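You operate a simulated robot arm through the tools that you are given. There is no shell and no other tool.

The job below is to be done with a simulated two-armed robot. You get a single attempt, and the scene is never put back.

JOB
Top up the salt box to its red line from the aluminium can.
Fine: use the tin scoop and put it back; shut the box, lid back on the can. Set down upright: tin scoop.

It is judged by the outcome, as a careful person would: the job done as asked, and still so three seconds after it is handed in. It fails if anything else is knocked over, pushed out of place, dropped, spilled or broken. A push-on lid holds only when it is set on centred and level and pressed home; a screw cap is set on level and turned clockwise until tight.

ROBOT AND FRAMES
Two 7-joint arms with two-finger parallel grippers on one trunk that stands fixed in place. Base frame: the origin is at the foot of the trunk, x ahead of it, y to its left, z up. Lengths are in mm, angles in degrees, forces in N, time in s.
The left shoulder is at [50, 177, 1204], the right one opposite. With the tool pointing down near the work surface each hand reaches from about 220 to 700 mm from the base axis, measured 20 degrees to its own side. Payload 3.43 kg a hand.
Tool frame (each hand has its own): the origin (TCP) lies between the finger pads and is the grasp point; the fingertips stand 34 mm ahead of it; z points along the fingers, y is the line along which they close. The gripper opens to 128 mm. The fingers are 24 mm wide and 12 mm thick; the gripper's body (48 by 130 mm) begins 96 mm behind the TCP.
Orientation is that of the tool frame in the base frame, as a unit quaternion [x, y, z, w]. With the fingers straight down and closing along the base's y, the tool's x points along the base's -x, its y along +y and its z along -z.

CONTROLS
- The arms move only by the tool arm_command. It takes "left_deltas", "right_deltas" or both (then of equal length, played together; a hand with none holds still); each is a list of rows, each an object (a shift or turn left out is 0, a gripper value left out holds the last) with "linear": the shift along the base's x, y, z in units of 30 mm (1.0 is 30 mm), a list of three; "dr": the turn, a rotation vector about the base's x, y, z in units of 4 degrees (1.0 is 4 degrees), a list of three; "fingers": the finger opening in mm, from 0 to 128. In form: [{"linear": [x, y, z], "dr": [ax, ay, az], "fingers": fingers}, ...]. A call has 1 to 20 rows; each row shifts and turns the commanded pose from where the row before left it. A call with a number of a shift or a turn outside -1 to 1 is refused whole. Each row takes 0.2 s and may step no farther than 50 mm and 8.6 degrees from the row before; otherwise, or with a gripper value out of range, the whole call is refused. Where a pose cannot be reached the arm comes as near as it can. A force on the tool above 40 N (or 10 N above the force at the start of the call, whichever is more), or a blocked arm, ends the call early, and 0.2 s more pass. The fingers move at their own pace (about 108 mm/s each) and stop on an object; they squeeze with about 32 N. The grip force told is the motor's: it shows also when the fingers shut on nothing. Time passes only in rows, and 0.2 s behind the last, so rows that do not move let the fingers close. It gives the time, the measured TCP pose, the force on the tool (base axes), the opening and the grip force at its end, in the units of the frame above (readings bear some noise), with the torque about the TCP (base axes, N m) and any sound that the robot's microphone picked up.
- Cameras (640 x 400 px; columns grow to the right, rows downward): "scene" is now at [136.5, 55, 1382.7]; the picture's right is [0.68, -0.73, 0.00], its down [-0.29, -0.27, -0.92] and it looks along [0.67, 0.63, -0.40] (base axes); focal length 214 px, centre (320, 200). "left" rides on the left gripper at [76, 11, -160] in its tool frame; the picture's right is [-0.15, 0.99, 0.00], its down [-0.88, -0.13, -0.46] and it looks along [-0.45, -0.07, 0.89] (tool axes); focal length 234 px, centre (320, 200). "right" rides on the right gripper at [76, -11, -160] in its tool frame; the picture's right is [0.15, 0.99, 0.00], its down [-0.88, 0.13, -0.46] and it looks along [-0.45, 0.07, 0.89] (tool axes); focal length 234 px, centre (320, 200). There is no depth. A picture from a camera that has moved, and an enlarged one, comes with that camera's place and axes in the base frame and with its lens. The place of the scene camera against the robot may be out by one fixed shift of up to 12 mm in any direction.
- capture(camera): a new picture of that camera. The clock stands still meanwhile.
- slide_trunk(by): slides the trunk up (or, below 0, down) by that many mm; the arms and the scene camera ride with it, the base frame stays. It gives what a move gives, with no picture.
- pan_tilt(pan, tilt): turns the head with the scene camera to pan (to the left, within 80 degrees either way) and tilt (down, from -29 to 69), counted from straight ahead of the robot. It gives what a move gives.
- close_up(camera, box): a new picture of the part [left, top, right, bottom] of that camera's present view, enlarged. The clock stands still meanwhile.
- job_done(): hands the job in; it is judged then, once.

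Places have to be worked out from the pictures, the camera data and where the tool is seen. Open the grippers and draw the arms clear of the work before you hand the job in, unless the task says otherwise.

The tools are called by a JSON object that holds its "api" and its "payload". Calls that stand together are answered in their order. arm_command: Moves the arms, as the interface text tells. Its arguments: {"type":"object","properties":{"left_deltas":{"type":"array"},"right_deltas":{"type":"array"}},"required":[]} The other tools are called the same way: slide_trunk (by) slides the trunk up or down; pan_tilt (pan, tilt) turns the head that bears the scene camera; capture (camera) takes a picture; close_up (camera, box) takes an enlarged picture of a part of a camera's view; job_done () hands the job in.

At the start:

```text
time_s: 0.0
left_tcp_pos: [241.4, 284.8, 1297.4]
left_tool_rot: [0.0, 1.0, -0.001, 0.0]
left_ft_force: [0.2, -0.5, 0.4]
left_ft_torque: [-0.02, -0.01, 0.01]
left_finger_gap: 128.0
left_finger_force: 0.0
right_tcp_pos: [304.2, 30.5, 1298.8]
right_tool_rot: [0.0, 1.0, 0.0, 0.0]
right_ft_force: [-0.3, 0.1, -0.4]
right_ft_torque: [0.01, 0.0, -0.02]
right_finger_gap: 127.9
right_finger_force: 0.1
trunk travel left (down, up): [-375.0, 26.0]
head pan, tilt: [43.1, 23.4]
```

scene: 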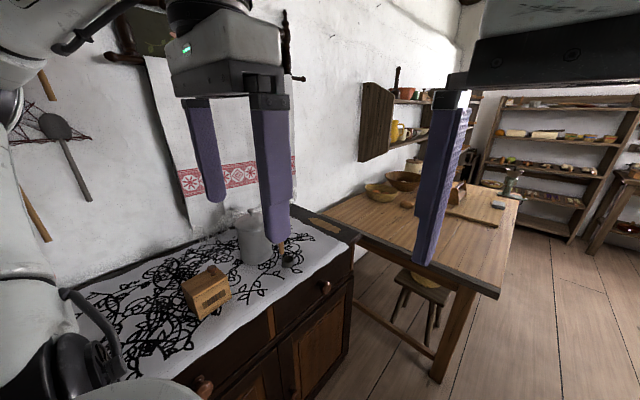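
right: 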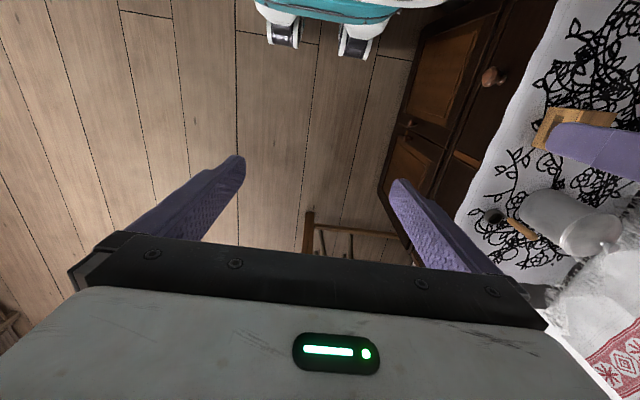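
left: 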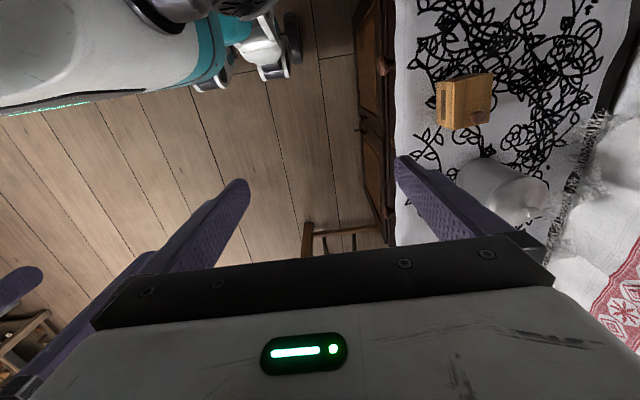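

The scene shows a wooden salt box, an aluminium can with a lid and something like a scoop on the cloth-covered chest to the left. I take enlarged views to see the details.

{"api": "close_up", "payload": {"camera": "scene", "box": [150, 190, 350, 330]}}

{"api": "close_up", "payload": {"camera": "left", "box": [390, 40, 640, 240]}}

{"api": "close_up", "payload": {"camera": "right", "box": [440, 80, 640, 280]}}

```text
2.86 times, centred on (250, 260) of scene
camera zoom: at [136.5, 55.0, 1382.7], right [0.68, -0.73, 0.0], down [-0.29, -0.27, -0.92], along [0.67, 0.63, -0.4], focal length 613 px, centre (520, 29)
```

zoom: 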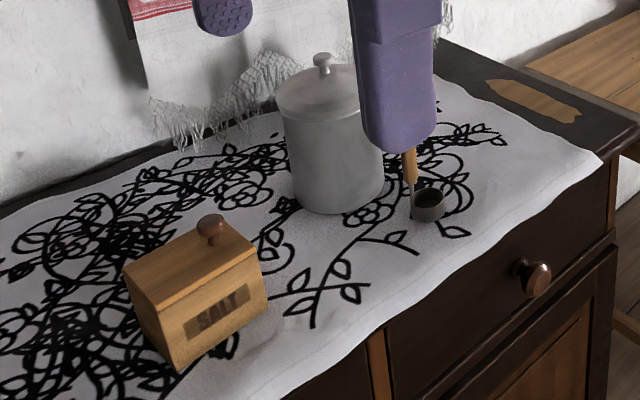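

```text
2.00 times, centred on (515, 140) of left
camera zoom: at [163.1, 296.2, 1457.2], right [0.15, 0.99, 0.0], down [0.88, -0.13, 0.46], along [0.45, -0.07, -0.89], focal length 468 px, centre (-70, 320)
```

zoom: 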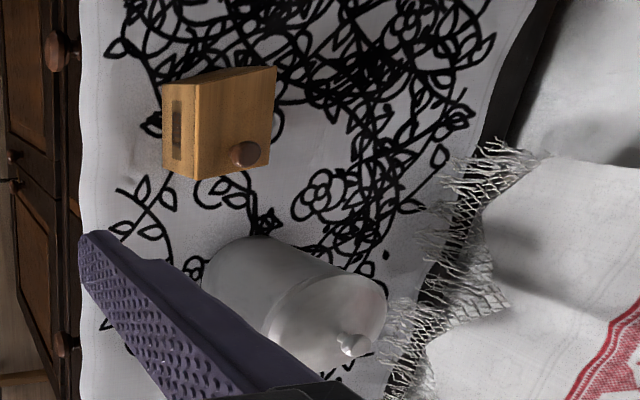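

```text
2.00 times, centred on (540, 180) of right
camera zoom: at [227.7, 18.4, 1458.7], right [-0.15, 0.99, 0.0], down [0.88, 0.13, 0.46], along [0.45, 0.07, -0.89], focal length 468 px, centre (-120, 240)
```

zoom: 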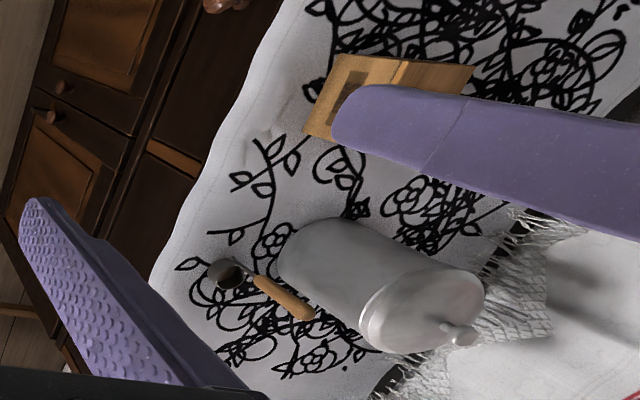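

The box knob triangulates to about (272, 591, 978) and the can's knob to about (452, 670, 1060); the scoop seems to stand upright beside the can. I move the left hand up and the right hand aside to get a clear scene view.

{"api": "arm_command", "payload": {"left_deltas": [{"linear": [0, 0, 1]}, {"linear": [0, 0, 1]}, {"linear": [0, 0, 1]}, {"linear": [0, 0, 1]}, {"linear": [0, 0, 1]}, {"linear": [0, 0, 1]}], "right_deltas": [{"linear": [0, -1, 0]}, {"linear": [0, -1, 0]}, {"linear": [0, -1, 0]}, {"linear": [0, -1, 0]}, {"linear": [0, -1, 0]}, {"linear": [0, -1, 0]}]}}

{"api": "capture", "payload": {"camera": "scene"}}

{"api": "capture", "payload": {"camera": "left"}}

```text
time_s: 1.4
left_tcp_pos: [248.5, 276.9, 1375.5]
left_tool_rot: [0.0, 1.0, -0.001, 0.001]
left_ft_force: [-0.1, -0.7, -1.2]
left_ft_torque: [0.0, -0.03, -0.01]
left_finger_gap: 128.1
left_finger_force: 0.0
left hand out of reach, approached as far as the arm can: row 3, 4, 5, 6
right_tcp_pos: [303.0, -148.8, 1297.2]
right_tool_rot: [0.0, 1.0, 0.0, 0.0]
right_ft_force: [0.3, -1.3, 1.1]
right_ft_torque: [0.05, 0.0, 0.03]
right_finger_gap: 127.9
right_finger_force: 0.0
trunk travel left (down, up): [-375.0, 26.0]
head pan, tilt: [43.1, 23.4]
```

```text
taken
camera scene: at [136.1, 54.4, 1382.8], right [0.68, -0.73, 0.0], down [-0.29, -0.27, -0.92], along [0.67, 0.63, -0.4], focal length 214 px, centre (320, 200)
```

scene: 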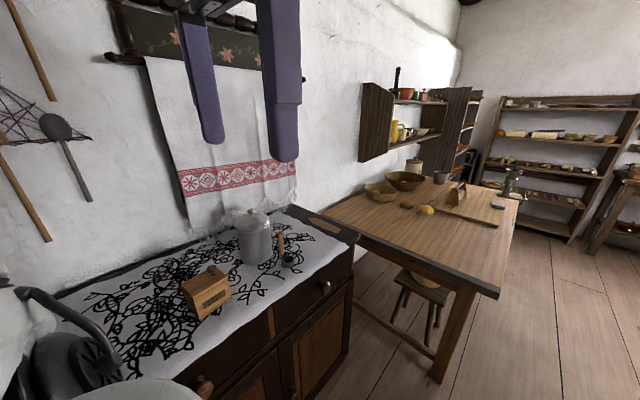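

```text
taken
camera left: at [171.1, 288.7, 1535.3], right [0.15, 0.99, 0.0], down [0.88, -0.13, 0.46], along [0.45, -0.07, -0.89], focal length 234 px, centre (320, 200)
```

left: 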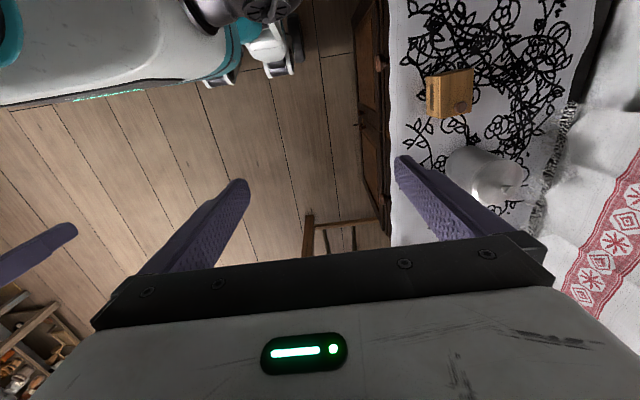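

{"api": "close_up", "payload": {"camera": "scene", "box": [160, 190, 320, 330]}}

{"api": "close_up", "payload": {"camera": "scene", "box": [225, 195, 325, 285]}}

{"api": "close_up", "payload": {"camera": "scene", "box": [165, 250, 255, 330]}}

```text
2.86 times, centred on (240, 260) of scene
camera zoom: at [136.1, 54.4, 1382.8], right [0.68, -0.73, 0.0], down [-0.29, -0.27, -0.92], along [0.67, 0.63, -0.4], focal length 613 px, centre (549, 29)
```

zoom: 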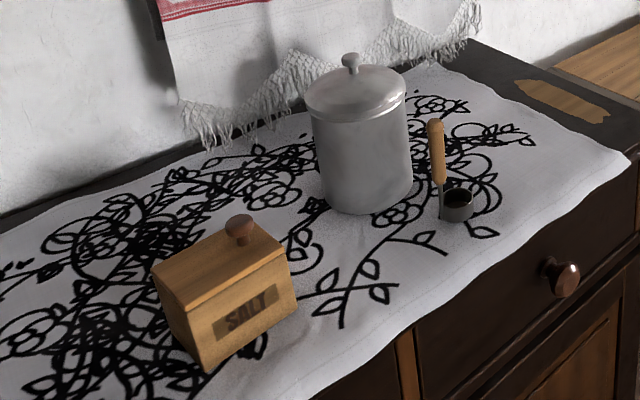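

```text
4.44 times, centred on (275, 240) of scene
camera zoom: at [136.1, 54.4, 1382.8], right [0.68, -0.73, 0.0], down [-0.29, -0.27, -0.92], along [0.67, 0.63, -0.4], focal length 953 px, centre (520, 22)
```

zoom: 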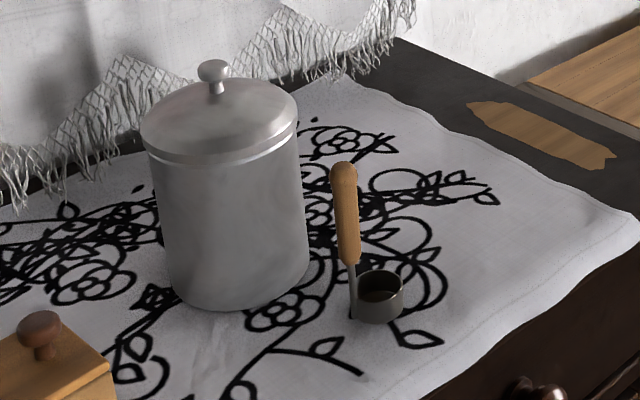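

```text
5.00 times, centred on (210, 290) of scene
camera zoom: at [136.1, 54.4, 1382.8], right [0.68, -0.73, 0.0], down [-0.29, -0.27, -0.92], along [0.67, 0.63, -0.4], focal length 1072 px, centre (870, -250)
```

zoom: 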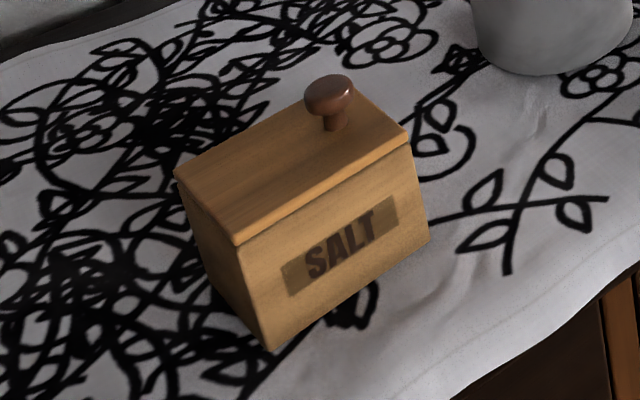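

The cloth's table plane comes out at about z=869, box top at about 946, scoop handle at about (481,559) with its cup toward +x. I now bring the left hand nearer with yaw +60° so its camera looks at the box and can.

{"api": "arm_command", "payload": {"left_deltas": [{"linear": [0.115, 0.4, -0.39], "dr": [0, 0, 1]}, {"linear": [0.115, 0.4, -0.39], "dr": [0, 0, 1]}, {"linear": [0.115, 0.4, -0.39], "dr": [0, 0, 1]}, {"linear": [0.115, 0.4, -0.39], "dr": [0, 0, 1]}, {"linear": [0.115, 0.4, -0.39], "dr": [0, 0, 1]}, {"linear": [0.115, 0.4, -0.39], "dr": [0, 0, 1]}, {"linear": [0.115, 0.4, -0.39], "dr": [0, 0, 1]}, {"linear": [0.115, 0.4, -0.39], "dr": [0, 0, 1]}, {"linear": [0.115, 0.4, -0.39], "dr": [0, 0, 1]}, {"linear": [0.115, 0.4, -0.39], "dr": [0, 0, 1]}, {"linear": [0.115, 0.4, -0.39], "dr": [0, 0, 1]}, {"linear": [0.115, 0.4, -0.39], "dr": [0, 0, 1]}, {"linear": [0.115, 0.4, -0.39], "dr": [0, 0, 1]}, {"linear": [0.115, 0.4, -0.39], "dr": [0, 0, 1]}, {"linear": [0.115, 0.4, -0.39], "dr": [0, 0, 1]}]}}

{"api": "capture", "payload": {"camera": "left"}}

{"api": "capture", "payload": {"camera": "scene"}}

```text
time_s: 4.6
left_tcp_pos: [300.5, 458.6, 1196.9]
left_tool_rot: [-0.501, 0.865, -0.001, 0.0]
left_ft_force: [-0.3, 0.0, 0.1]
left_ft_torque: [-0.02, 0.0, -0.02]
left_finger_gap: 128.0
left_finger_force: 0.0
right_tcp_pos: [303.8, -147.1, 1296.8]
right_tool_rot: [0.0, 1.0, 0.0, 0.0]
right_ft_force: [-0.9, 0.3, -0.1]
right_ft_torque: [-0.03, -0.01, -0.02]
right_finger_gap: 127.9
right_finger_force: 0.0
trunk travel left (down, up): [-375.0, 26.0]
head pan, tilt: [43.1, 23.4]
```

```text
taken
camera left: at [251.7, 398.4, 1356.7], right [-0.78, 0.62, 0.0], down [0.55, 0.7, 0.46], along [0.28, 0.36, -0.89], focal length 234 px, centre (320, 200)
```

left: 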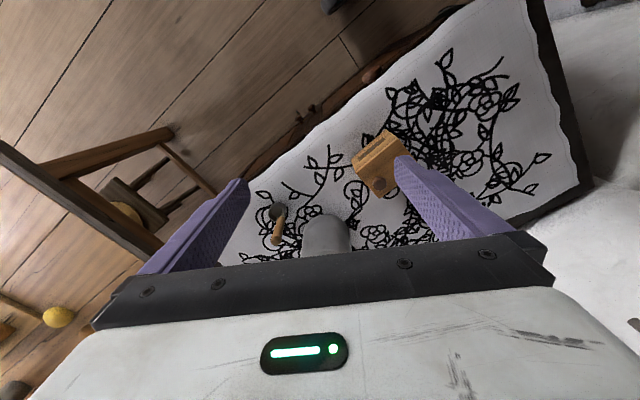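

```text
taken
camera scene: at [136.5, 55.4, 1382.7], right [0.68, -0.73, 0.0], down [-0.29, -0.27, -0.92], along [0.67, 0.63, -0.4], focal length 214 px, centre (320, 200)
```

scene: 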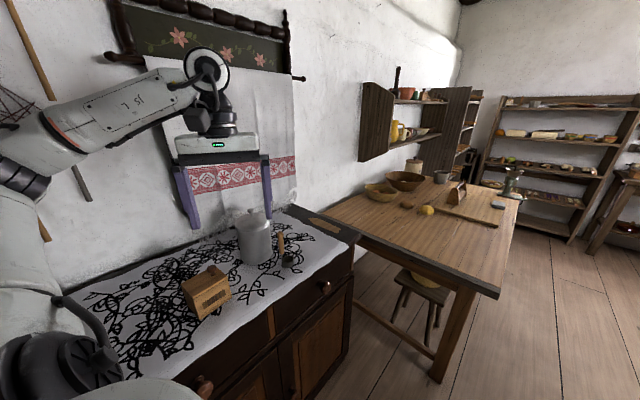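

The arm reached that pose. I take enlarged views of the box, the can and the scoop from this nearer camera.

{"api": "close_up", "payload": {"camera": "left", "box": [330, 110, 430, 210]}}

{"api": "close_up", "payload": {"camera": "left", "box": [250, 180, 370, 270]}}

```text
4.00 times, centred on (380, 160) of left
camera zoom: at [251.7, 398.4, 1356.7], right [-0.78, 0.62, 0.0], down [0.55, 0.7, 0.46], along [0.28, 0.36, -0.89], focal length 937 px, centre (80, 360)
```

zoom: 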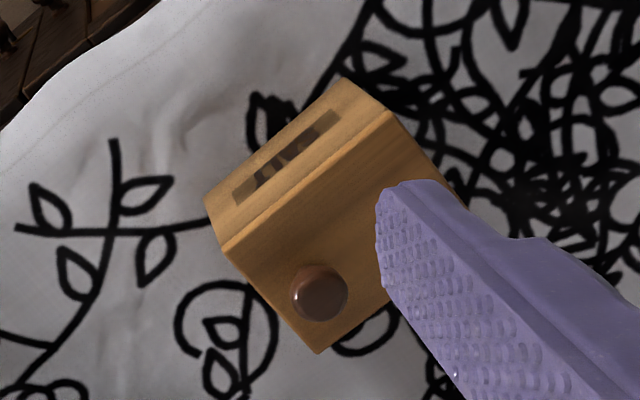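

```text
4.44 times, centred on (310, 225) of left
camera zoom: at [251.7, 398.4, 1356.7], right [-0.78, 0.62, 0.0], down [0.55, 0.7, 0.46], along [0.28, 0.36, -0.89], focal length 1041 px, centre (364, 89)
```

zoom: 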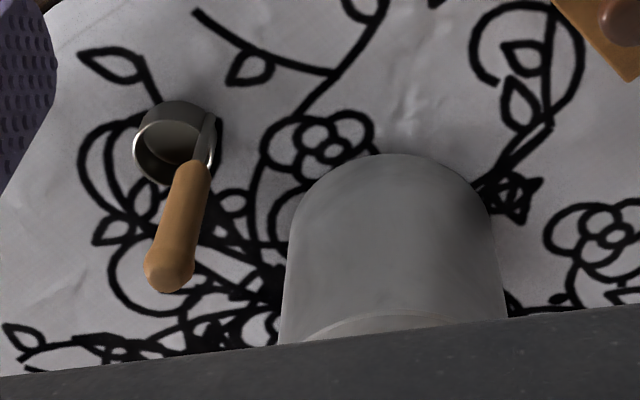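

The scoop is an empty cup about 42 mm wide with a stem and wooden handle at about (477,557), top near z 1013. I shift the hand so the box lies between the fingers in the picture, to understand its lid.

{"api": "arm_command", "payload": {"left_deltas": [{"linear": [-1, 0.8, 0]}, {"linear": [-1, 0.8, 0]}, {"linear": [-1, 0.8, 0]}, {"linear": [-1, 0.8, 0]}, {"linear": [-0.3, 0, 0]}]}}

{"api": "capture", "payload": {"camera": "left"}}

{"api": "close_up", "payload": {"camera": "left", "box": [240, 110, 350, 220]}}

```text
time_s: 5.8
left_tcp_pos: [172.7, 551.1, 1198.5]
left_tool_rot: [-0.5, 0.866, -0.001, 0.0]
left_ft_force: [0.3, -0.2, 0.4]
left_ft_torque: [0.0, -0.02, -0.01]
left_finger_gap: 127.9
left_finger_force: 0.0
right_tcp_pos: [303.9, -147.4, 1297.4]
right_tool_rot: [0.0, 1.0, 0.001, 0.001]
right_ft_force: [0.0, -0.1, -1.0]
right_ft_torque: [0.02, -0.03, 0.02]
right_finger_gap: 128.2
right_finger_force: 0.0
trunk travel left (down, up): [-375.0, 26.0]
head pan, tilt: [43.1, 23.4]
```

```text
taken
camera left: at [123.8, 492.0, 1357.9], right [-0.78, 0.62, 0.0], down [0.55, 0.7, 0.46], along [0.28, 0.36, -0.89], focal length 234 px, centre (320, 200)
```

left: 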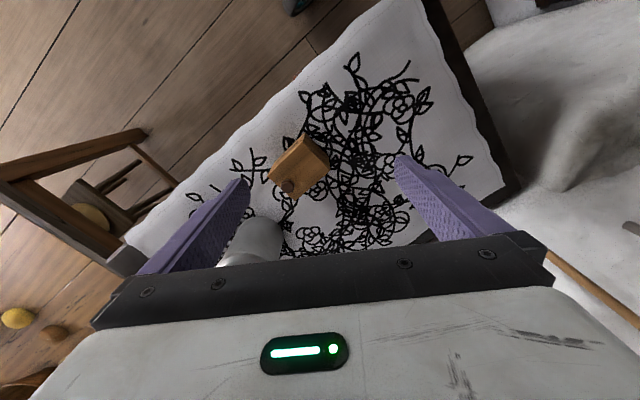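

```text
3.64 times, centred on (295, 165) of left
camera zoom: at [123.8, 492.0, 1357.9], right [-0.78, 0.62, 0.0], down [0.55, 0.7, 0.46], along [0.28, 0.36, -0.89], focal length 852 px, centre (411, 327)
```

zoom: 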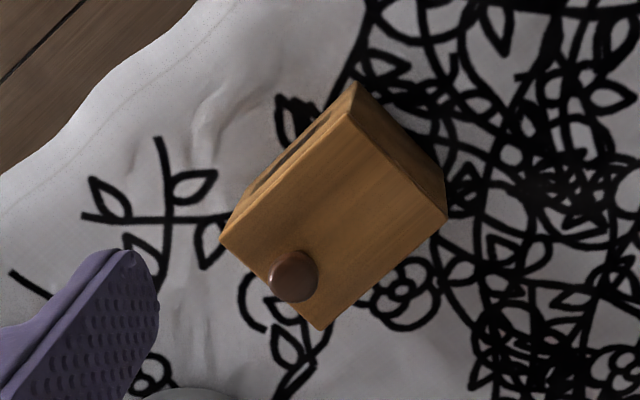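

The lid is a slab spanning (205,549) to (293,629) with its knob at about (271,589), off-centre toward +x, which suggests a hinge at the −x end. I enlarge the lid further to find the hinge.

{"api": "close_up", "payload": {"camera": "left", "box": [260, 125, 340, 205]}}

{"api": "close_up", "payload": {"camera": "scene", "box": [175, 255, 240, 325]}}

{"api": "close_up", "payload": {"camera": "left", "box": [300, 130, 340, 170]}}

```text
5.00 times, centred on (300, 165) of left
camera zoom: at [123.8, 492.0, 1357.9], right [-0.78, 0.62, 0.0], down [0.55, 0.7, 0.46], along [0.28, 0.36, -0.89], focal length 1171 px, centre (420, 375)
```

zoom: 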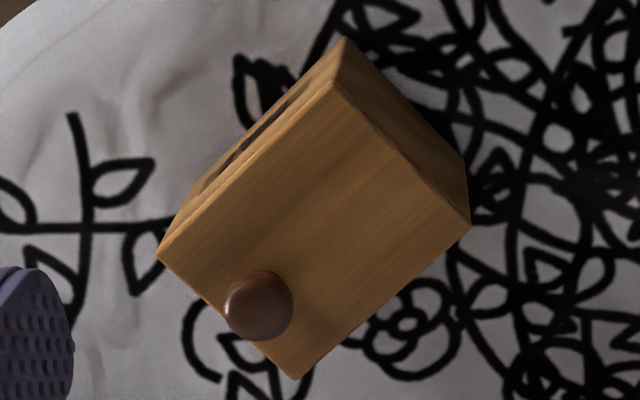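

```text
5.71 times, centred on (208, 290) of scene
camera zoom: at [136.4, 54.9, 1382.7], right [0.68, -0.73, 0.0], down [-0.29, -0.27, -0.92], along [0.67, 0.63, -0.4], focal length 1226 px, centre (963, -314)
```

zoom: 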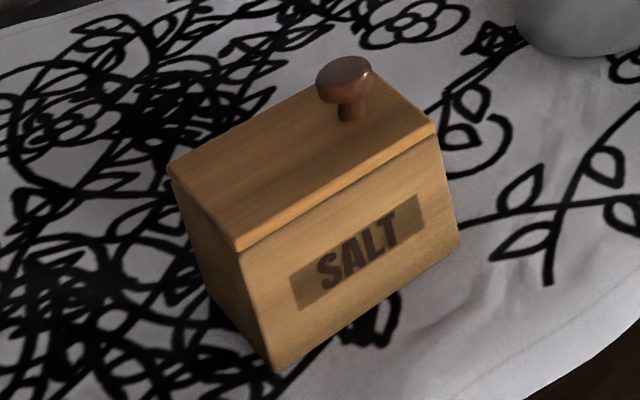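

```text
10.00 times, centred on (320, 150) of left
camera zoom: at [123.8, 492.0, 1357.9], right [-0.78, 0.62, 0.0], down [0.55, 0.7, 0.46], along [0.28, 0.36, -0.89], focal length 2342 px, centre (320, 700)
```

zoom: 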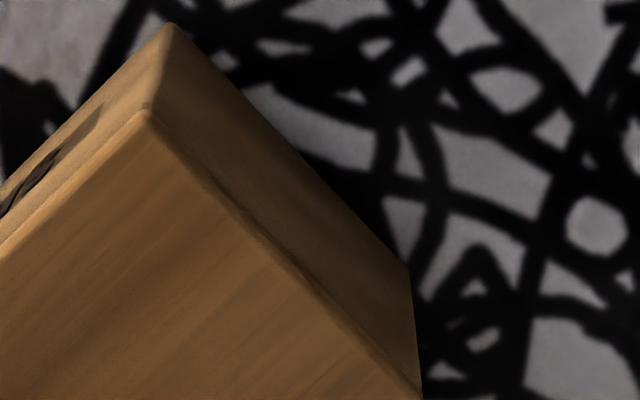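

No hinge hardware is visible; triangulating a cloth feature from the two hand views puts the table nearer 883 and the lid top near 962, so heights need care. I'll go above the knob with the fingers closing along the box's short axis (yaw 5°) and look again.

{"api": "arm_command", "payload": {"left_deltas": [{"linear": [0.232, 0.09, -0.22], "dr": [0, 0, -0.982]}, {"linear": [0.232, 0.09, -0.22], "dr": [0, 0, -0.982]}, {"linear": [0.232, 0.09, -0.22], "dr": [0, 0, -0.982]}, {"linear": [0.232, 0.09, -0.22], "dr": [0, 0, -0.982]}, {"linear": [0.232, 0.09, -0.22], "dr": [0, 0, -0.982]}, {"linear": [0.232, 0.09, -0.22], "dr": [0, 0, -0.982]}, {"linear": [0.232, 0.09, -0.22], "dr": [0, 0, -0.982]}, {"linear": [0.232, 0.09, -0.22], "dr": [0, 0, -0.982]}, {"linear": [0.232, 0.09, -0.22], "dr": [0, 0, -0.982]}, {"linear": [0.232, 0.09, -0.22], "dr": [0, 0, -0.982]}, {"linear": [0.232, 0.09, -0.22], "dr": [0, 0, -0.982]}, {"linear": [0.232, 0.09, -0.22], "dr": [0, 0, -0.982]}, {"linear": [0.232, 0.09, -0.22], "dr": [0, 0, -0.982]}, {"linear": [0.232, 0.09, -0.22], "dr": [0, 0, -0.982]}]}}

{"api": "capture", "payload": {"camera": "left"}}

{"api": "close_up", "payload": {"camera": "scene", "box": [150, 180, 330, 330]}}

```text
time_s: 8.8
left_tcp_pos: [279.6, 574.9, 1125.8]
left_tool_rot: [-0.077, 0.997, -0.001, 0.0]
left_ft_force: [-0.3, -0.7, -0.4]
left_ft_torque: [0.02, -0.03, 0.01]
left_finger_gap: 127.9
left_finger_force: 0.1
left hand out of reach, approached as far as the arm can: row 13, 14
right_tcp_pos: [302.9, -148.7, 1297.1]
right_tool_rot: [0.001, 1.0, 0.0, 0.0]
right_ft_force: [-0.8, 0.3, -0.3]
right_ft_torque: [0.02, 0.0, 0.0]
right_finger_gap: 128.1
right_finger_force: 0.0
trunk travel left (down, up): [-375.0, 26.0]
head pan, tilt: [43.1, 23.4]
```

```text
taken
camera left: at [200.9, 574.2, 1284.5], right [-0.01, 1.0, 0.0], down [0.89, 0.01, 0.46], along [0.46, 0.0, -0.89], focal length 234 px, centre (320, 200)
```

left: 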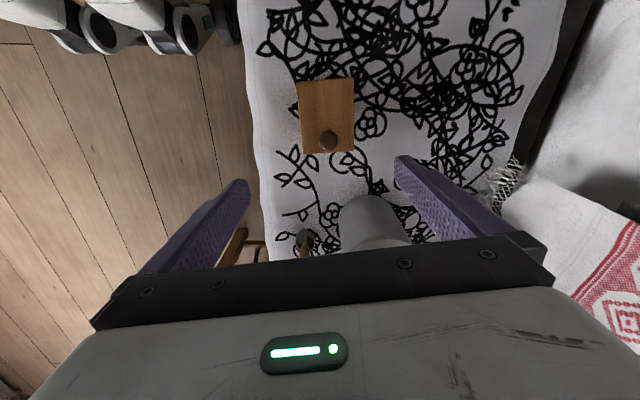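

```text
2.67 times, centred on (240, 255) of scene
camera zoom: at [136.0, 55.1, 1382.8], right [0.68, -0.73, 0.0], down [-0.29, -0.27, -0.92], along [0.67, 0.63, -0.4], focal length 572 px, centre (533, 53)
```

zoom: 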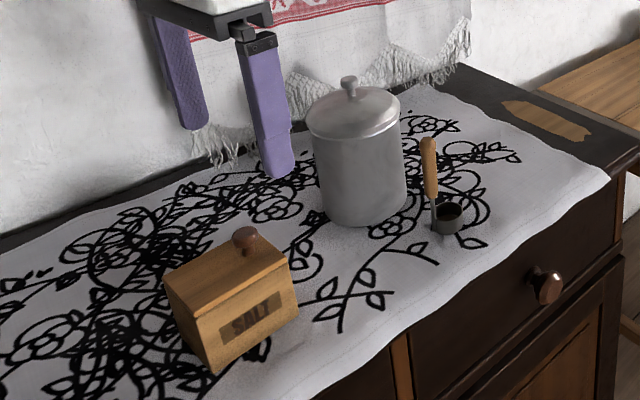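

Yaw 5° is at the wrist's limit here (stopped at 8.8°, (280,575,1126)). I enlarge this near top view to refine positions.

{"api": "close_up", "payload": {"camera": "left", "box": [270, 60, 390, 180]}}

{"api": "close_up", "payload": {"camera": "left", "box": [270, 160, 430, 260]}}

```text
3.33 times, centred on (330, 120) of left
camera zoom: at [200.9, 574.2, 1284.5], right [-0.01, 1.0, 0.0], down [0.89, 0.01, 0.46], along [0.46, 0.0, -0.89], focal length 781 px, centre (287, 467)
```

zoom: 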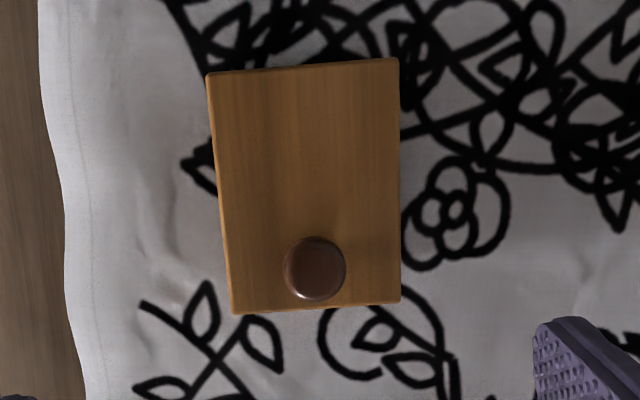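

```text
4.00 times, centred on (350, 210) of left
camera zoom: at [200.9, 574.2, 1284.5], right [-0.01, 1.0, 0.0], down [0.89, 0.01, 0.46], along [0.46, 0.0, -0.89], focal length 937 px, centre (200, 160)
```

zoom: 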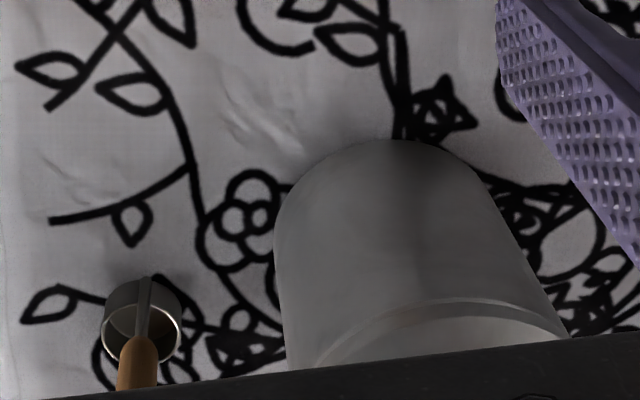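

From three hand views I now get: lid top ≈966, knob at (269,585) with its top ≈992, table ≈885, scoop stem ≈(470,550). I test the wrist in the other yaw direction, to get the fingers closing along the box's short axis the other way round.

{"api": "arm_command", "payload": {"left_deltas": [{"linear": [0, 0, 0.5], "dr": [0, 0, 1]}, {"linear": [0, 0, 0.5], "dr": [0, 0, 1]}, {"dr": [0, 0, 1]}, {"dr": [0, 0, 1]}, {"dr": [0, 0, 1]}, {"dr": [0, 0, 1]}, {"dr": [0, 0, 1]}, {"dr": [0, 0, 1]}, {"dr": [0, 0, 1]}, {"dr": [0, 0, 1]}, {"dr": [0, 0, 1]}, {"dr": [0, 0, 1]}, {"dr": [0, 0, 1]}, {"dr": [0, 0, 1]}, {"dr": [0, 0, 1]}, {"dr": [0, 0, 1]}, {"dr": [0, 0, 1]}, {"dr": [0, 0, 1]}, {"dr": [0, 0, 1]}, {"dr": [0, 0, 1]}]}}

{"api": "arm_command", "payload": {"left_deltas": [{"dr": [0, 0, 1]}, {"dr": [0, 0, 1]}, {"dr": [0, 0, 1]}, {"dr": [0, 0, 1]}, {"dr": [0, 0, 1]}, {"dr": [0, 0, 1]}, {"dr": [0, 0, 1]}, {"dr": [0, 0, 1]}, {"dr": [0, 0, 1]}, {"dr": [0, 0, 1]}, {"dr": [0, 0, 1]}, {"dr": [0, 0, 1]}, {"dr": [0, 0, 1]}, {"dr": [0, 0, 1]}, {"dr": [0, 0, 1]}, {"dr": [0, 0, 1]}, {"dr": [0, 0, 1]}, {"dr": [0, 0, 1]}, {"dr": [0, 0, 1]}, {"dr": [0, 0, 1]}]}}

{"api": "capture", "payload": {"camera": "left"}}

{"api": "capture", "payload": {"camera": "scene"}}

```text
time_s: 13.0
left_tcp_pos: [279.7, 573.3, 1154.5]
left_tool_rot: [-0.701, 0.713, 0.0, 0.0]
left_ft_force: [-1.3, 0.6, -0.3]
left_ft_torque: [0.0, 0.04, 0.01]
left_finger_gap: 127.8
left_finger_force: 0.1
right_tcp_pos: [303.9, -147.3, 1297.2]
right_tool_rot: [-0.001, 1.0, 0.001, 0.0]
right_ft_force: [0.0, 0.3, -0.6]
right_ft_torque: [0.01, -0.01, -0.01]
right_finger_gap: 127.9
right_finger_force: 0.0
trunk travel left (down, up): [-375.0, 26.0]
head pan, tilt: [43.1, 23.4]
```

```text
time_s: 17.2
left_tcp_pos: [279.8, 574.2, 1155.2]
left_tool_rot: [0.995, -0.097, 0.001, 0.0]
left_ft_force: [0.2, 0.7, 0.2]
left_ft_torque: [-0.01, 0.0, 0.01]
left_finger_gap: 128.1
left_finger_force: 0.1
right_tcp_pos: [304.2, -147.6, 1297.6]
right_tool_rot: [0.0, 1.0, 0.001, 0.0]
right_ft_force: [-0.2, -0.5, -0.6]
right_ft_torque: [-0.01, 0.0, -0.02]
right_finger_gap: 128.3
right_finger_force: 0.0
trunk travel left (down, up): [-375.0, 26.0]
head pan, tilt: [43.1, 23.4]
```

```text
taken
camera left: at [351.2, 549.5, 1314.0], right [-0.33, -0.94, 0.0], down [-0.84, 0.3, 0.46], along [-0.43, 0.15, -0.89], focal length 234 px, centre (320, 200)
```

left: 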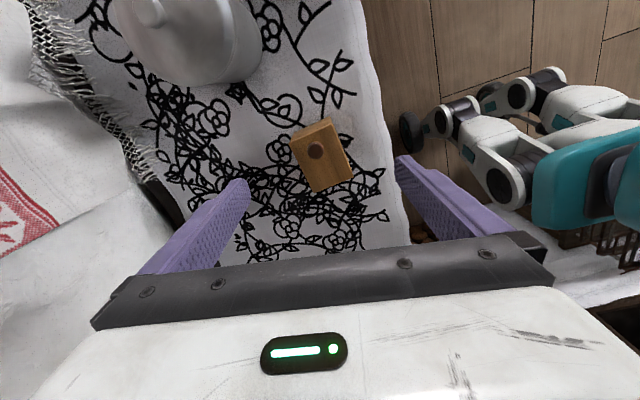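

```text
taken
camera scene: at [136.5, 55.0, 1382.7], right [0.68, -0.73, 0.0], down [-0.29, -0.27, -0.92], along [0.67, 0.63, -0.4], focal length 214 px, centre (320, 200)
```

scene: 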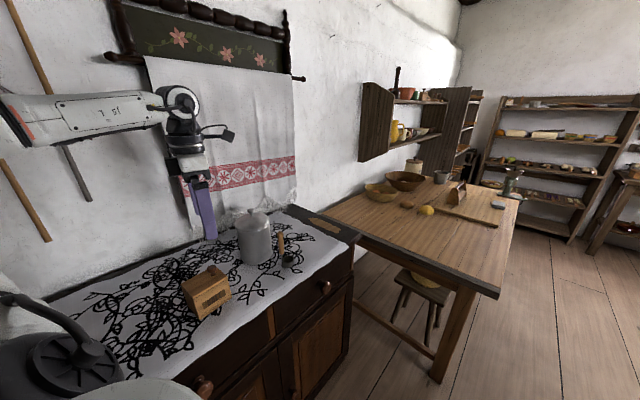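

Yaw 169° is reachable, and this view shows the +x end of the box. I look closely at that end for a hinge or a groove.

{"api": "close_up", "payload": {"camera": "left", "box": [270, 100, 370, 200]}}

{"api": "close_up", "payload": {"camera": "left", "box": [80, 0, 280, 120]}}

```text
4.00 times, centred on (320, 150) of left
camera zoom: at [351.2, 549.5, 1314.0], right [-0.33, -0.94, 0.0], down [-0.84, 0.3, 0.46], along [-0.43, 0.15, -0.89], focal length 937 px, centre (320, 400)
```

zoom: 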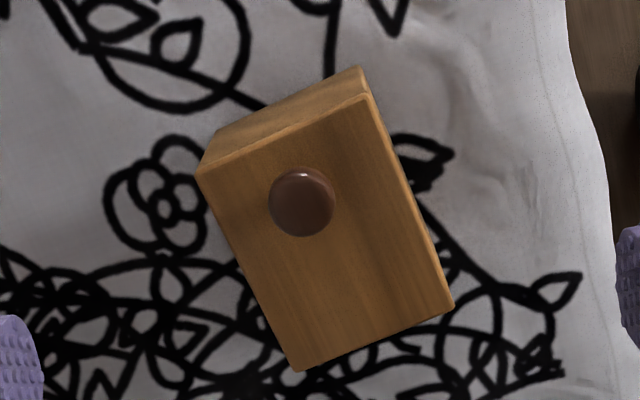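

```text
3.20 times, centred on (180, 60) of left
camera zoom: at [351.2, 549.5, 1314.0], right [-0.33, -0.94, 0.0], down [-0.84, 0.3, 0.46], along [-0.43, 0.15, -0.89], focal length 749 px, centre (768, 648)
```

zoom: 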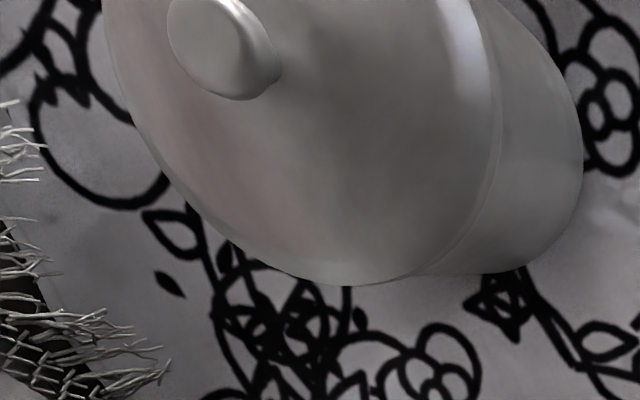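

No hardware is visible at this end either, so I'll find out with a gentle lift test. I turn to yaw 185°, go over the knob (269,585), narrow the fingers to 56 mm and come down short of the lid.

{"api": "arm_command", "payload": {"left_deltas": [{"linear": [-0.09, 0.09, 0], "dr": [0, 0, 1], "fingers": 56}, {"linear": [-0.09, 0.09, 0], "dr": [0, 0, 1]}, {"linear": [-0.09, 0.09, 0], "dr": [0, 0, 1]}, {"linear": [-0.09, 0.09, 0], "dr": [0, 0, 1]}, {"linear": [0, 0, -0.9]}, {"linear": [0, 0, -0.9]}, {"linear": [0, 0, -0.9]}, {"linear": [0, 0, -0.9]}]}}

{"api": "capture", "payload": {"camera": "left"}}

{"api": "close_up", "payload": {"camera": "scene", "box": [150, 180, 310, 330]}}

```text
time_s: 19.0
left_tcp_pos: [268.0, 584.2, 1047.4]
left_tool_rot: [0.999, 0.042, 0.0, 0.0]
left_ft_force: [-0.5, -0.1, 0.6]
left_ft_torque: [0.0, 0.02, 0.0]
left_finger_gap: 55.9
left_finger_force: 0.1
right_tcp_pos: [304.0, -148.3, 1296.8]
right_tool_rot: [0.0, 1.0, 0.001, 0.0]
right_ft_force: [-0.8, 0.0, -0.3]
right_ft_torque: [0.02, 0.0, 0.0]
right_finger_gap: 128.0
right_finger_force: 0.0
trunk travel left (down, up): [-375.0, 26.0]
head pan, tilt: [43.1, 23.4]
```

```text
taken
camera left: at [342.8, 580.1, 1206.1], right [-0.06, -1.0, 0.0], down [-0.89, 0.05, 0.46], along [-0.45, 0.03, -0.89], focal length 234 px, centre (320, 200)
```

left: 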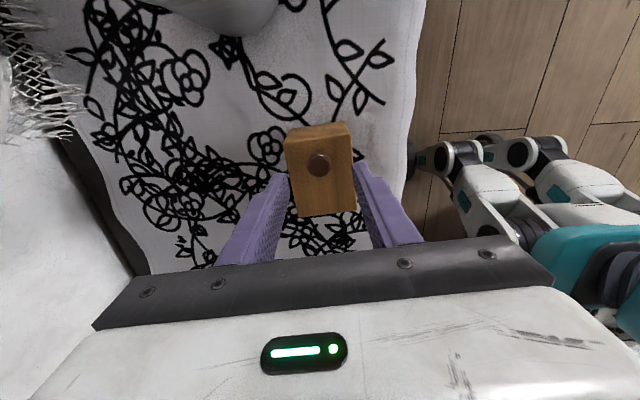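

```text
2.67 times, centred on (230, 255) of scene
camera zoom: at [136.6, 55.2, 1382.7], right [0.68, -0.73, 0.0], down [-0.29, -0.27, -0.92], along [0.67, 0.63, -0.4], focal length 572 px, centre (560, 53)
```

zoom: 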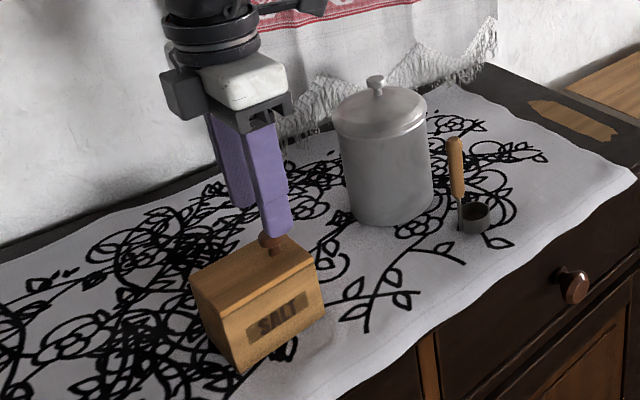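

The knob sits between the fingertips, computed at (270.5,586.5). I shift 2 mm and lower in small steps to sense the lid top with the fingertips.

{"api": "arm_command", "payload": {"left_deltas": [{"linear": [0.07, 0.07, -0.5]}, {"linear": [0, 0, -0.5]}, {"linear": [0, 0, -0.2]}, {"linear": [0, 0, -0.1]}]}}

{"api": "close_up", "payload": {"camera": "left", "box": [250, 100, 390, 240]}}

{"api": "close_up", "payload": {"camera": "scene", "box": [170, 230, 270, 330]}}

```text
time_s: 20.0
left_tcp_pos: [270.0, 587.1, 1007.1]
left_tool_rot: [0.999, 0.042, -0.001, 0.0]
left_ft_force: [0.5, -0.7, -0.1]
left_ft_torque: [0.01, 0.03, -0.01]
left_finger_gap: 56.1
left_finger_force: 0.1
right_tcp_pos: [303.6, -147.1, 1296.9]
right_tool_rot: [0.0, 1.0, 0.001, 0.001]
right_ft_force: [0.4, 0.3, 0.0]
right_ft_torque: [-0.01, -0.01, 0.0]
right_finger_gap: 128.2
right_finger_force: 0.0
trunk travel left (down, up): [-375.0, 26.0]
head pan, tilt: [43.1, 23.4]
```

```text
2.86 times, centred on (320, 170) of left
camera zoom: at [345.4, 582.6, 1166.6], right [-0.06, -1.0, 0.0], down [-0.89, 0.05, 0.46], along [-0.45, 0.03, -0.89], focal length 669 px, centre (320, 286)
```

zoom: 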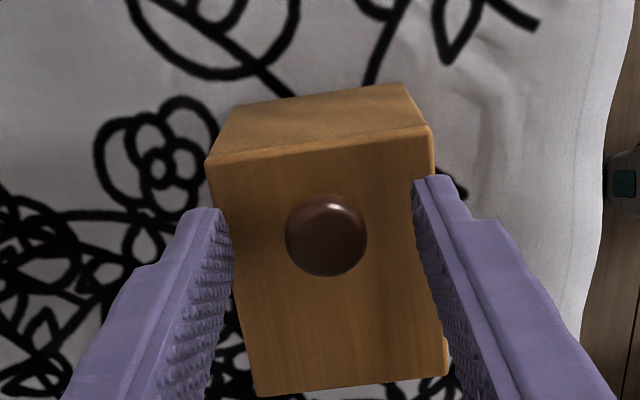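

```text
4.00 times, centred on (220, 280) of scene
camera zoom: at [136.5, 55.0, 1382.7], right [0.68, -0.73, 0.0], down [-0.29, -0.27, -0.92], along [0.67, 0.63, -0.4], focal length 858 px, centre (720, -120)
```

zoom: 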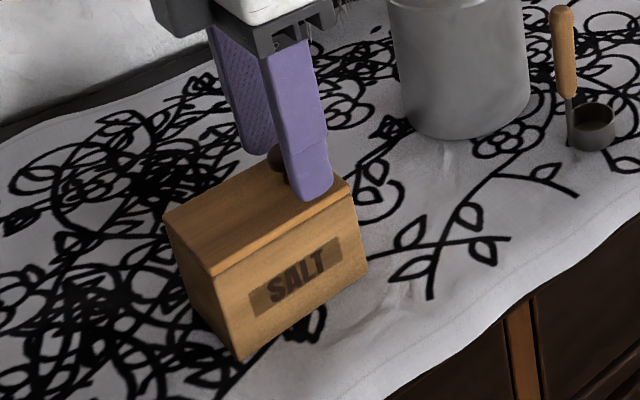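

No contact yet with tips at about z 973. I keep lowering by small steps and check force.

{"api": "arm_command", "payload": {"left_deltas": [{"linear": [0, 0, -0.07]}, {"linear": [0, 0, -0.07]}]}}

{"api": "arm_command", "payload": {"left_deltas": [{"linear": [0, 0, -0.07]}]}}

{"api": "arm_command", "payload": {"left_deltas": [{"linear": [0, 0, -0.05]}]}}

```text
time_s: 20.6
left_tcp_pos: [270.4, 587.6, 1003.6]
left_tool_rot: [0.999, 0.043, 0.001, 0.0]
left_ft_force: [0.5, 0.0, -0.5]
left_ft_torque: [-0.02, 0.0, -0.02]
left_finger_gap: 56.1
left_finger_force: 0.0
right_tcp_pos: [302.6, -148.3, 1297.0]
right_tool_rot: [0.0, 1.0, 0.001, 0.0]
right_ft_force: [-0.2, -1.2, 0.8]
right_ft_torque: [0.01, 0.02, 0.02]
right_finger_gap: 128.1
right_finger_force: 0.0
trunk travel left (down, up): [-375.0, 26.0]
head pan, tilt: [43.1, 23.4]
```

```text
time_s: 21.0
left_tcp_pos: [270.6, 586.2, 1001.6]
left_tool_rot: [0.999, 0.044, 0.0, -0.001]
left_ft_force: [-0.5, 1.0, 1.0]
left_ft_torque: [-0.01, -0.02, -0.02]
left_finger_gap: 56.0
left_finger_force: 0.1
right_tcp_pos: [303.5, -147.4, 1297.3]
right_tool_rot: [0.0, 1.0, 0.001, -0.001]
right_ft_force: [-1.0, -0.7, 0.2]
right_ft_torque: [0.01, -0.02, 0.02]
right_finger_gap: 128.0
right_finger_force: 0.1
trunk travel left (down, up): [-375.0, 26.0]
head pan, tilt: [43.1, 23.4]
```

```text
time_s: 21.4
left_tcp_pos: [270.4, 587.7, 1001.0]
left_tool_rot: [0.999, 0.044, 0.002, -0.001]
left_ft_force: [-0.5, -0.1, 9.8]
left_ft_torque: [-0.24, 0.04, -0.05]
left_finger_gap: 55.7
left_finger_force: 0.0
right_tcp_pos: [303.3, -148.0, 1296.9]
right_tool_rot: [-0.001, 1.0, 0.001, 0.0]
right_ft_force: [0.8, 0.7, 0.6]
right_ft_torque: [-0.01, -0.01, -0.02]
right_finger_gap: 128.0
right_finger_force: 0.1
trunk travel left (down, up): [-375.0, 26.0]
head pan, tilt: [43.1, 23.4]
```

Contact at TCP z≈1001.3, so the lid top is at z≈967. I raise 3 mm and close on the knob.

{"api": "arm_command", "payload": {"left_deltas": [{"linear": [0, 0, 0.11]}, {"fingers": 10}, {}, {}]}}

{"api": "close_up", "payload": {"camera": "left", "box": [250, 100, 390, 240]}}

```text
time_s: 22.4
left_tcp_pos: [271.1, 587.9, 1002.1]
left_tool_rot: [0.999, 0.043, 0.0, 0.001]
left_ft_force: [0.0, -1.9, 0.1]
left_ft_torque: [-0.09, -0.03, 0.07]
left_finger_gap: 23.0
left_finger_force: 32.3
right_tcp_pos: [303.5, -147.8, 1295.6]
right_tool_rot: [0.0, 1.0, -0.001, 0.0]
right_ft_force: [-0.3, -0.2, -0.4]
right_ft_torque: [-0.02, 0.01, -0.04]
right_finger_gap: 127.9
right_finger_force: 0.0
trunk travel left (down, up): [-375.0, 26.0]
head pan, tilt: [43.1, 23.4]
```

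```text
2.86 times, centred on (320, 170) of left
camera zoom: at [345.8, 583.3, 1161.2], right [-0.06, -1.0, 0.0], down [-0.89, 0.05, 0.46], along [-0.46, 0.03, -0.89], focal length 669 px, centre (320, 286)
```

zoom: 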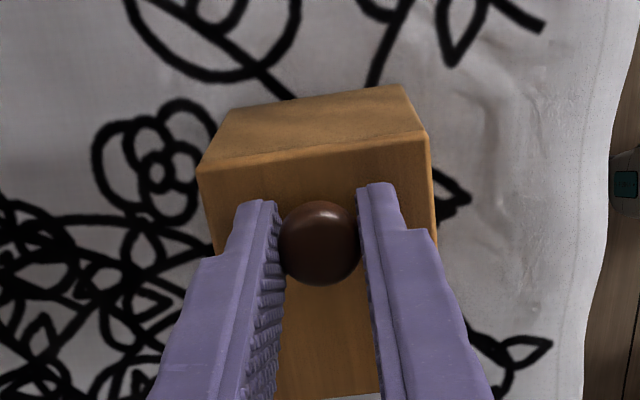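

The knob is held (23 mm). Now a gentle 4 mm lift test, then a look at whether the lid tilts or the whole box moves.

{"api": "arm_command", "payload": {"left_deltas": [{"linear": [0, 0, 0.07]}, {"linear": [0, 0, 0.07]}]}}

{"api": "close_up", "payload": {"camera": "scene", "box": [170, 250, 250, 330]}}

{"api": "close_up", "payload": {"camera": "left", "box": [250, 100, 390, 240]}}

```text
time_s: 23.0
left_tcp_pos: [271.1, 588.9, 1006.5]
left_tool_rot: [0.999, 0.045, 0.0, 0.0]
left_ft_force: [0.2, -0.7, -7.0]
left_ft_torque: [0.04, -0.18, -0.01]
left_finger_gap: 22.7
left_finger_force: 32.3
right_tcp_pos: [304.6, -147.6, 1296.9]
right_tool_rot: [0.0, 1.0, 0.0, 0.0]
right_ft_force: [0.4, -0.1, -1.2]
right_ft_torque: [0.0, 0.03, 0.01]
right_finger_gap: 128.1
right_finger_force: 0.1
trunk travel left (down, up): [-375.0, 26.0]
head pan, tilt: [43.1, 23.4]
```

```text
5.00 times, centred on (210, 290) of scene
camera zoom: at [136.8, 55.8, 1382.6], right [0.68, -0.73, 0.0], down [-0.29, -0.27, -0.92], along [0.67, 0.63, -0.4], focal length 1072 px, centre (870, -250)
```

zoom: 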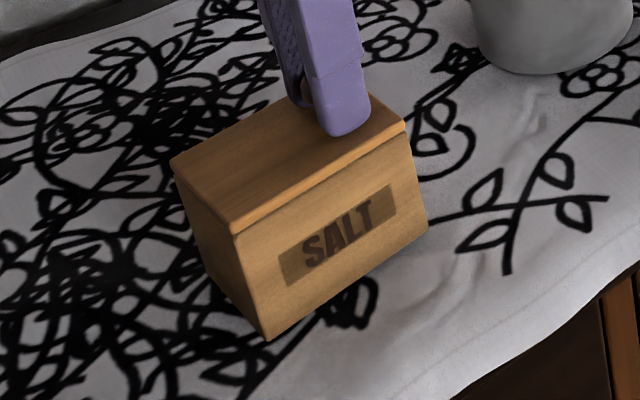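

```text
2.86 times, centred on (320, 170) of left
camera zoom: at [346.2, 584.1, 1165.4], right [-0.06, -1.0, 0.0], down [-0.89, 0.05, 0.46], along [-0.46, 0.03, -0.89], focal length 669 px, centre (320, 286)
```

zoom: 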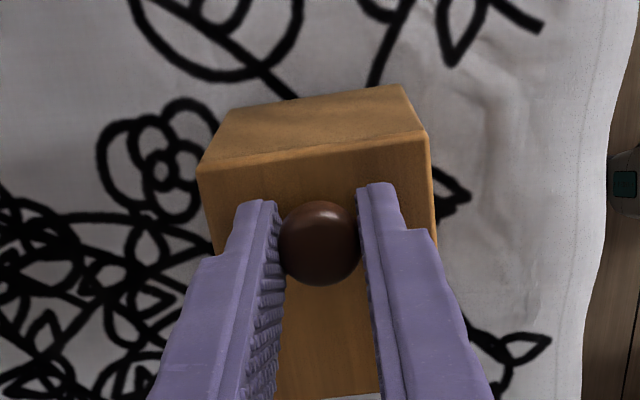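

The whole box came up 4 mm (7 N), so the lid does not lift off or hinge up freely. I set it straight back down, release and look more closely for how it slides or swivels.

{"api": "arm_command", "payload": {"left_deltas": [{"linear": [0, 0, -0.05]}, {"linear": [0, 0, -0.05]}, {"linear": [0, 0, -0.04]}]}}

{"api": "close_up", "payload": {"camera": "scene", "box": [170, 250, 250, 330]}}

```text
time_s: 23.8
left_tcp_pos: [271.2, 588.6, 1002.0]
left_tool_rot: [0.999, 0.043, 0.0, -0.001]
left_ft_force: [0.7, 0.3, -7.7]
left_ft_torque: [0.04, -0.16, -0.02]
left_finger_gap: 22.8
left_finger_force: 31.8
right_tcp_pos: [304.4, -148.0, 1297.6]
right_tool_rot: [0.0, 1.0, 0.0, -0.001]
right_ft_force: [-0.5, -0.2, 0.2]
right_ft_torque: [0.01, 0.0, -0.04]
right_finger_gap: 127.8
right_finger_force: 0.1
trunk travel left (down, up): [-375.0, 26.0]
head pan, tilt: [43.1, 23.4]
```

```text
5.00 times, centred on (210, 290) of scene
camera zoom: at [136.8, 55.8, 1382.6], right [0.68, -0.73, 0.0], down [-0.29, -0.27, -0.92], along [0.67, 0.63, -0.4], focal length 1072 px, centre (870, -250)
```

zoom: 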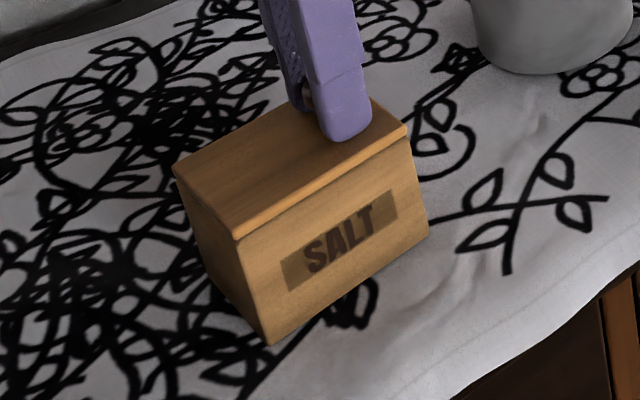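

The tool still carries the weight (−7.7 N), so the box is still about 1–2 mm up; I lower a little more.

{"api": "arm_command", "payload": {"left_deltas": [{"linear": [0, 0, -0.03]}, {"linear": [0, 0, -0.02]}, {}]}}

```text
time_s: 24.6
left_tcp_pos: [270.1, 587.9, 1001.5]
left_tool_rot: [0.999, 0.044, 0.0, -0.001]
left_ft_force: [1.4, 0.6, -1.0]
left_ft_torque: [0.0, 0.11, -0.01]
left_finger_gap: 22.9
left_finger_force: 31.5
right_tcp_pos: [304.8, -147.2, 1297.1]
right_tool_rot: [0.0, 1.0, 0.001, 0.0]
right_ft_force: [0.1, 0.5, 0.7]
right_ft_torque: [-0.01, 0.02, 0.03]
right_finger_gap: 127.8
right_finger_force: 0.0
trunk travel left (down, up): [-375.0, 26.0]
head pan, tilt: [43.1, 23.4]
```

The box is down again. I zoom in tightly on the lid's seams from both cameras for clues before any sideways test.

{"api": "close_up", "payload": {"camera": "scene", "box": [178, 265, 236, 301]}}

{"api": "close_up", "payload": {"camera": "left", "box": [285, 130, 345, 168]}}

{"api": "close_up", "payload": {"camera": "left", "box": [290, 170, 360, 240]}}

```text
11.03 times, centred on (207, 283) of scene
camera zoom: at [136.7, 55.2, 1382.7], right [0.68, -0.73, 0.0], down [-0.29, -0.27, -0.92], along [0.67, 0.63, -0.4], focal length 2367 px, centre (1567, -716)
```

zoom: 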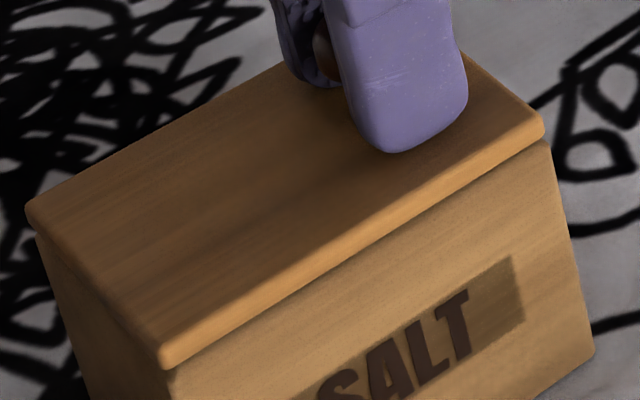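

```text
10.53 times, centred on (315, 149) of left
camera zoom: at [345.9, 583.6, 1161.2], right [-0.06, -1.0, 0.0], down [-0.89, 0.05, 0.46], along [-0.45, 0.03, -0.89], focal length 2465 px, centre (373, 737)
```

zoom: 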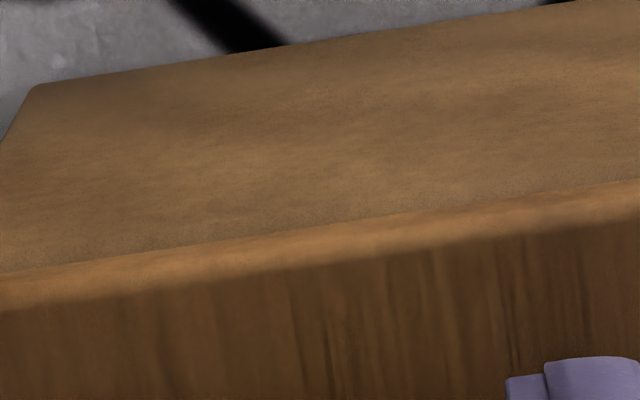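

```text
5.71 times, centred on (325, 205) of left
camera zoom: at [345.9, 583.6, 1161.2], right [-0.06, -1.0, 0.0], down [-0.89, 0.05, 0.46], along [-0.45, 0.03, -0.89], focal length 1338 px, centre (291, 171)
```

zoom: 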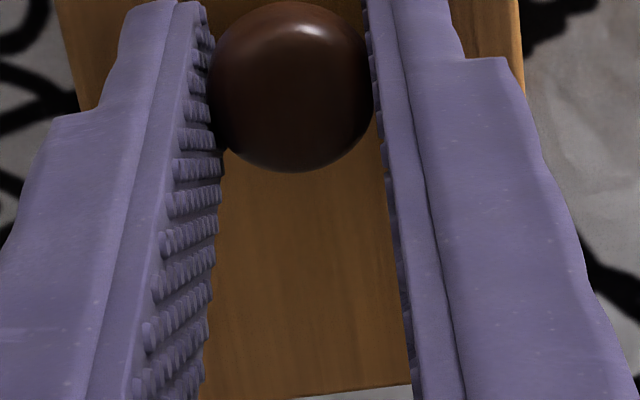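

The lid is a slab flush with the walls, so it probably slides or swivels. I press down a hair to hold the box and nudge the knob 3 mm toward −x, watching the force.

{"api": "arm_command", "payload": {"left_deltas": [{"linear": [0, 0, -0.02]}, {"linear": [-0.05, -0.0045, 0]}, {"linear": [-0.05, -0.0045, 0]}]}}

{"api": "close_up", "payload": {"camera": "scene", "box": [178, 265, 236, 301]}}

```text
time_s: 25.4
left_tcp_pos: [269.2, 586.7, 1001.9]
left_tool_rot: [0.999, 0.043, 0.003, -0.002]
left_ft_force: [7.3, 6.5, 10.0]
left_ft_torque: [0.1, 0.13, 0.01]
left_finger_gap: 22.7
left_finger_force: 31.9
right_tcp_pos: [304.0, -147.7, 1297.5]
right_tool_rot: [0.0, 1.0, 0.001, 0.0]
right_ft_force: [0.4, -0.2, 0.3]
right_ft_torque: [0.03, 0.0, -0.02]
right_finger_gap: 127.9
right_finger_force: 0.0
trunk travel left (down, up): [-375.0, 26.0]
head pan, tilt: [43.1, 23.4]
```

```text
11.03 times, centred on (207, 283) of scene
camera zoom: at [136.9, 54.7, 1382.8], right [0.68, -0.73, 0.0], down [-0.29, -0.27, -0.92], along [0.67, 0.63, -0.4], focal length 2367 px, centre (1567, -716)
```

zoom: 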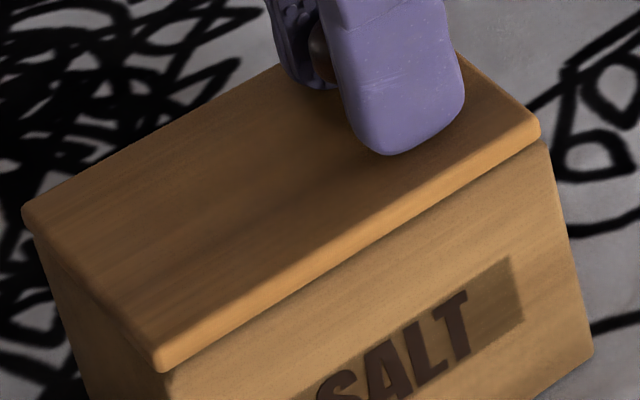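

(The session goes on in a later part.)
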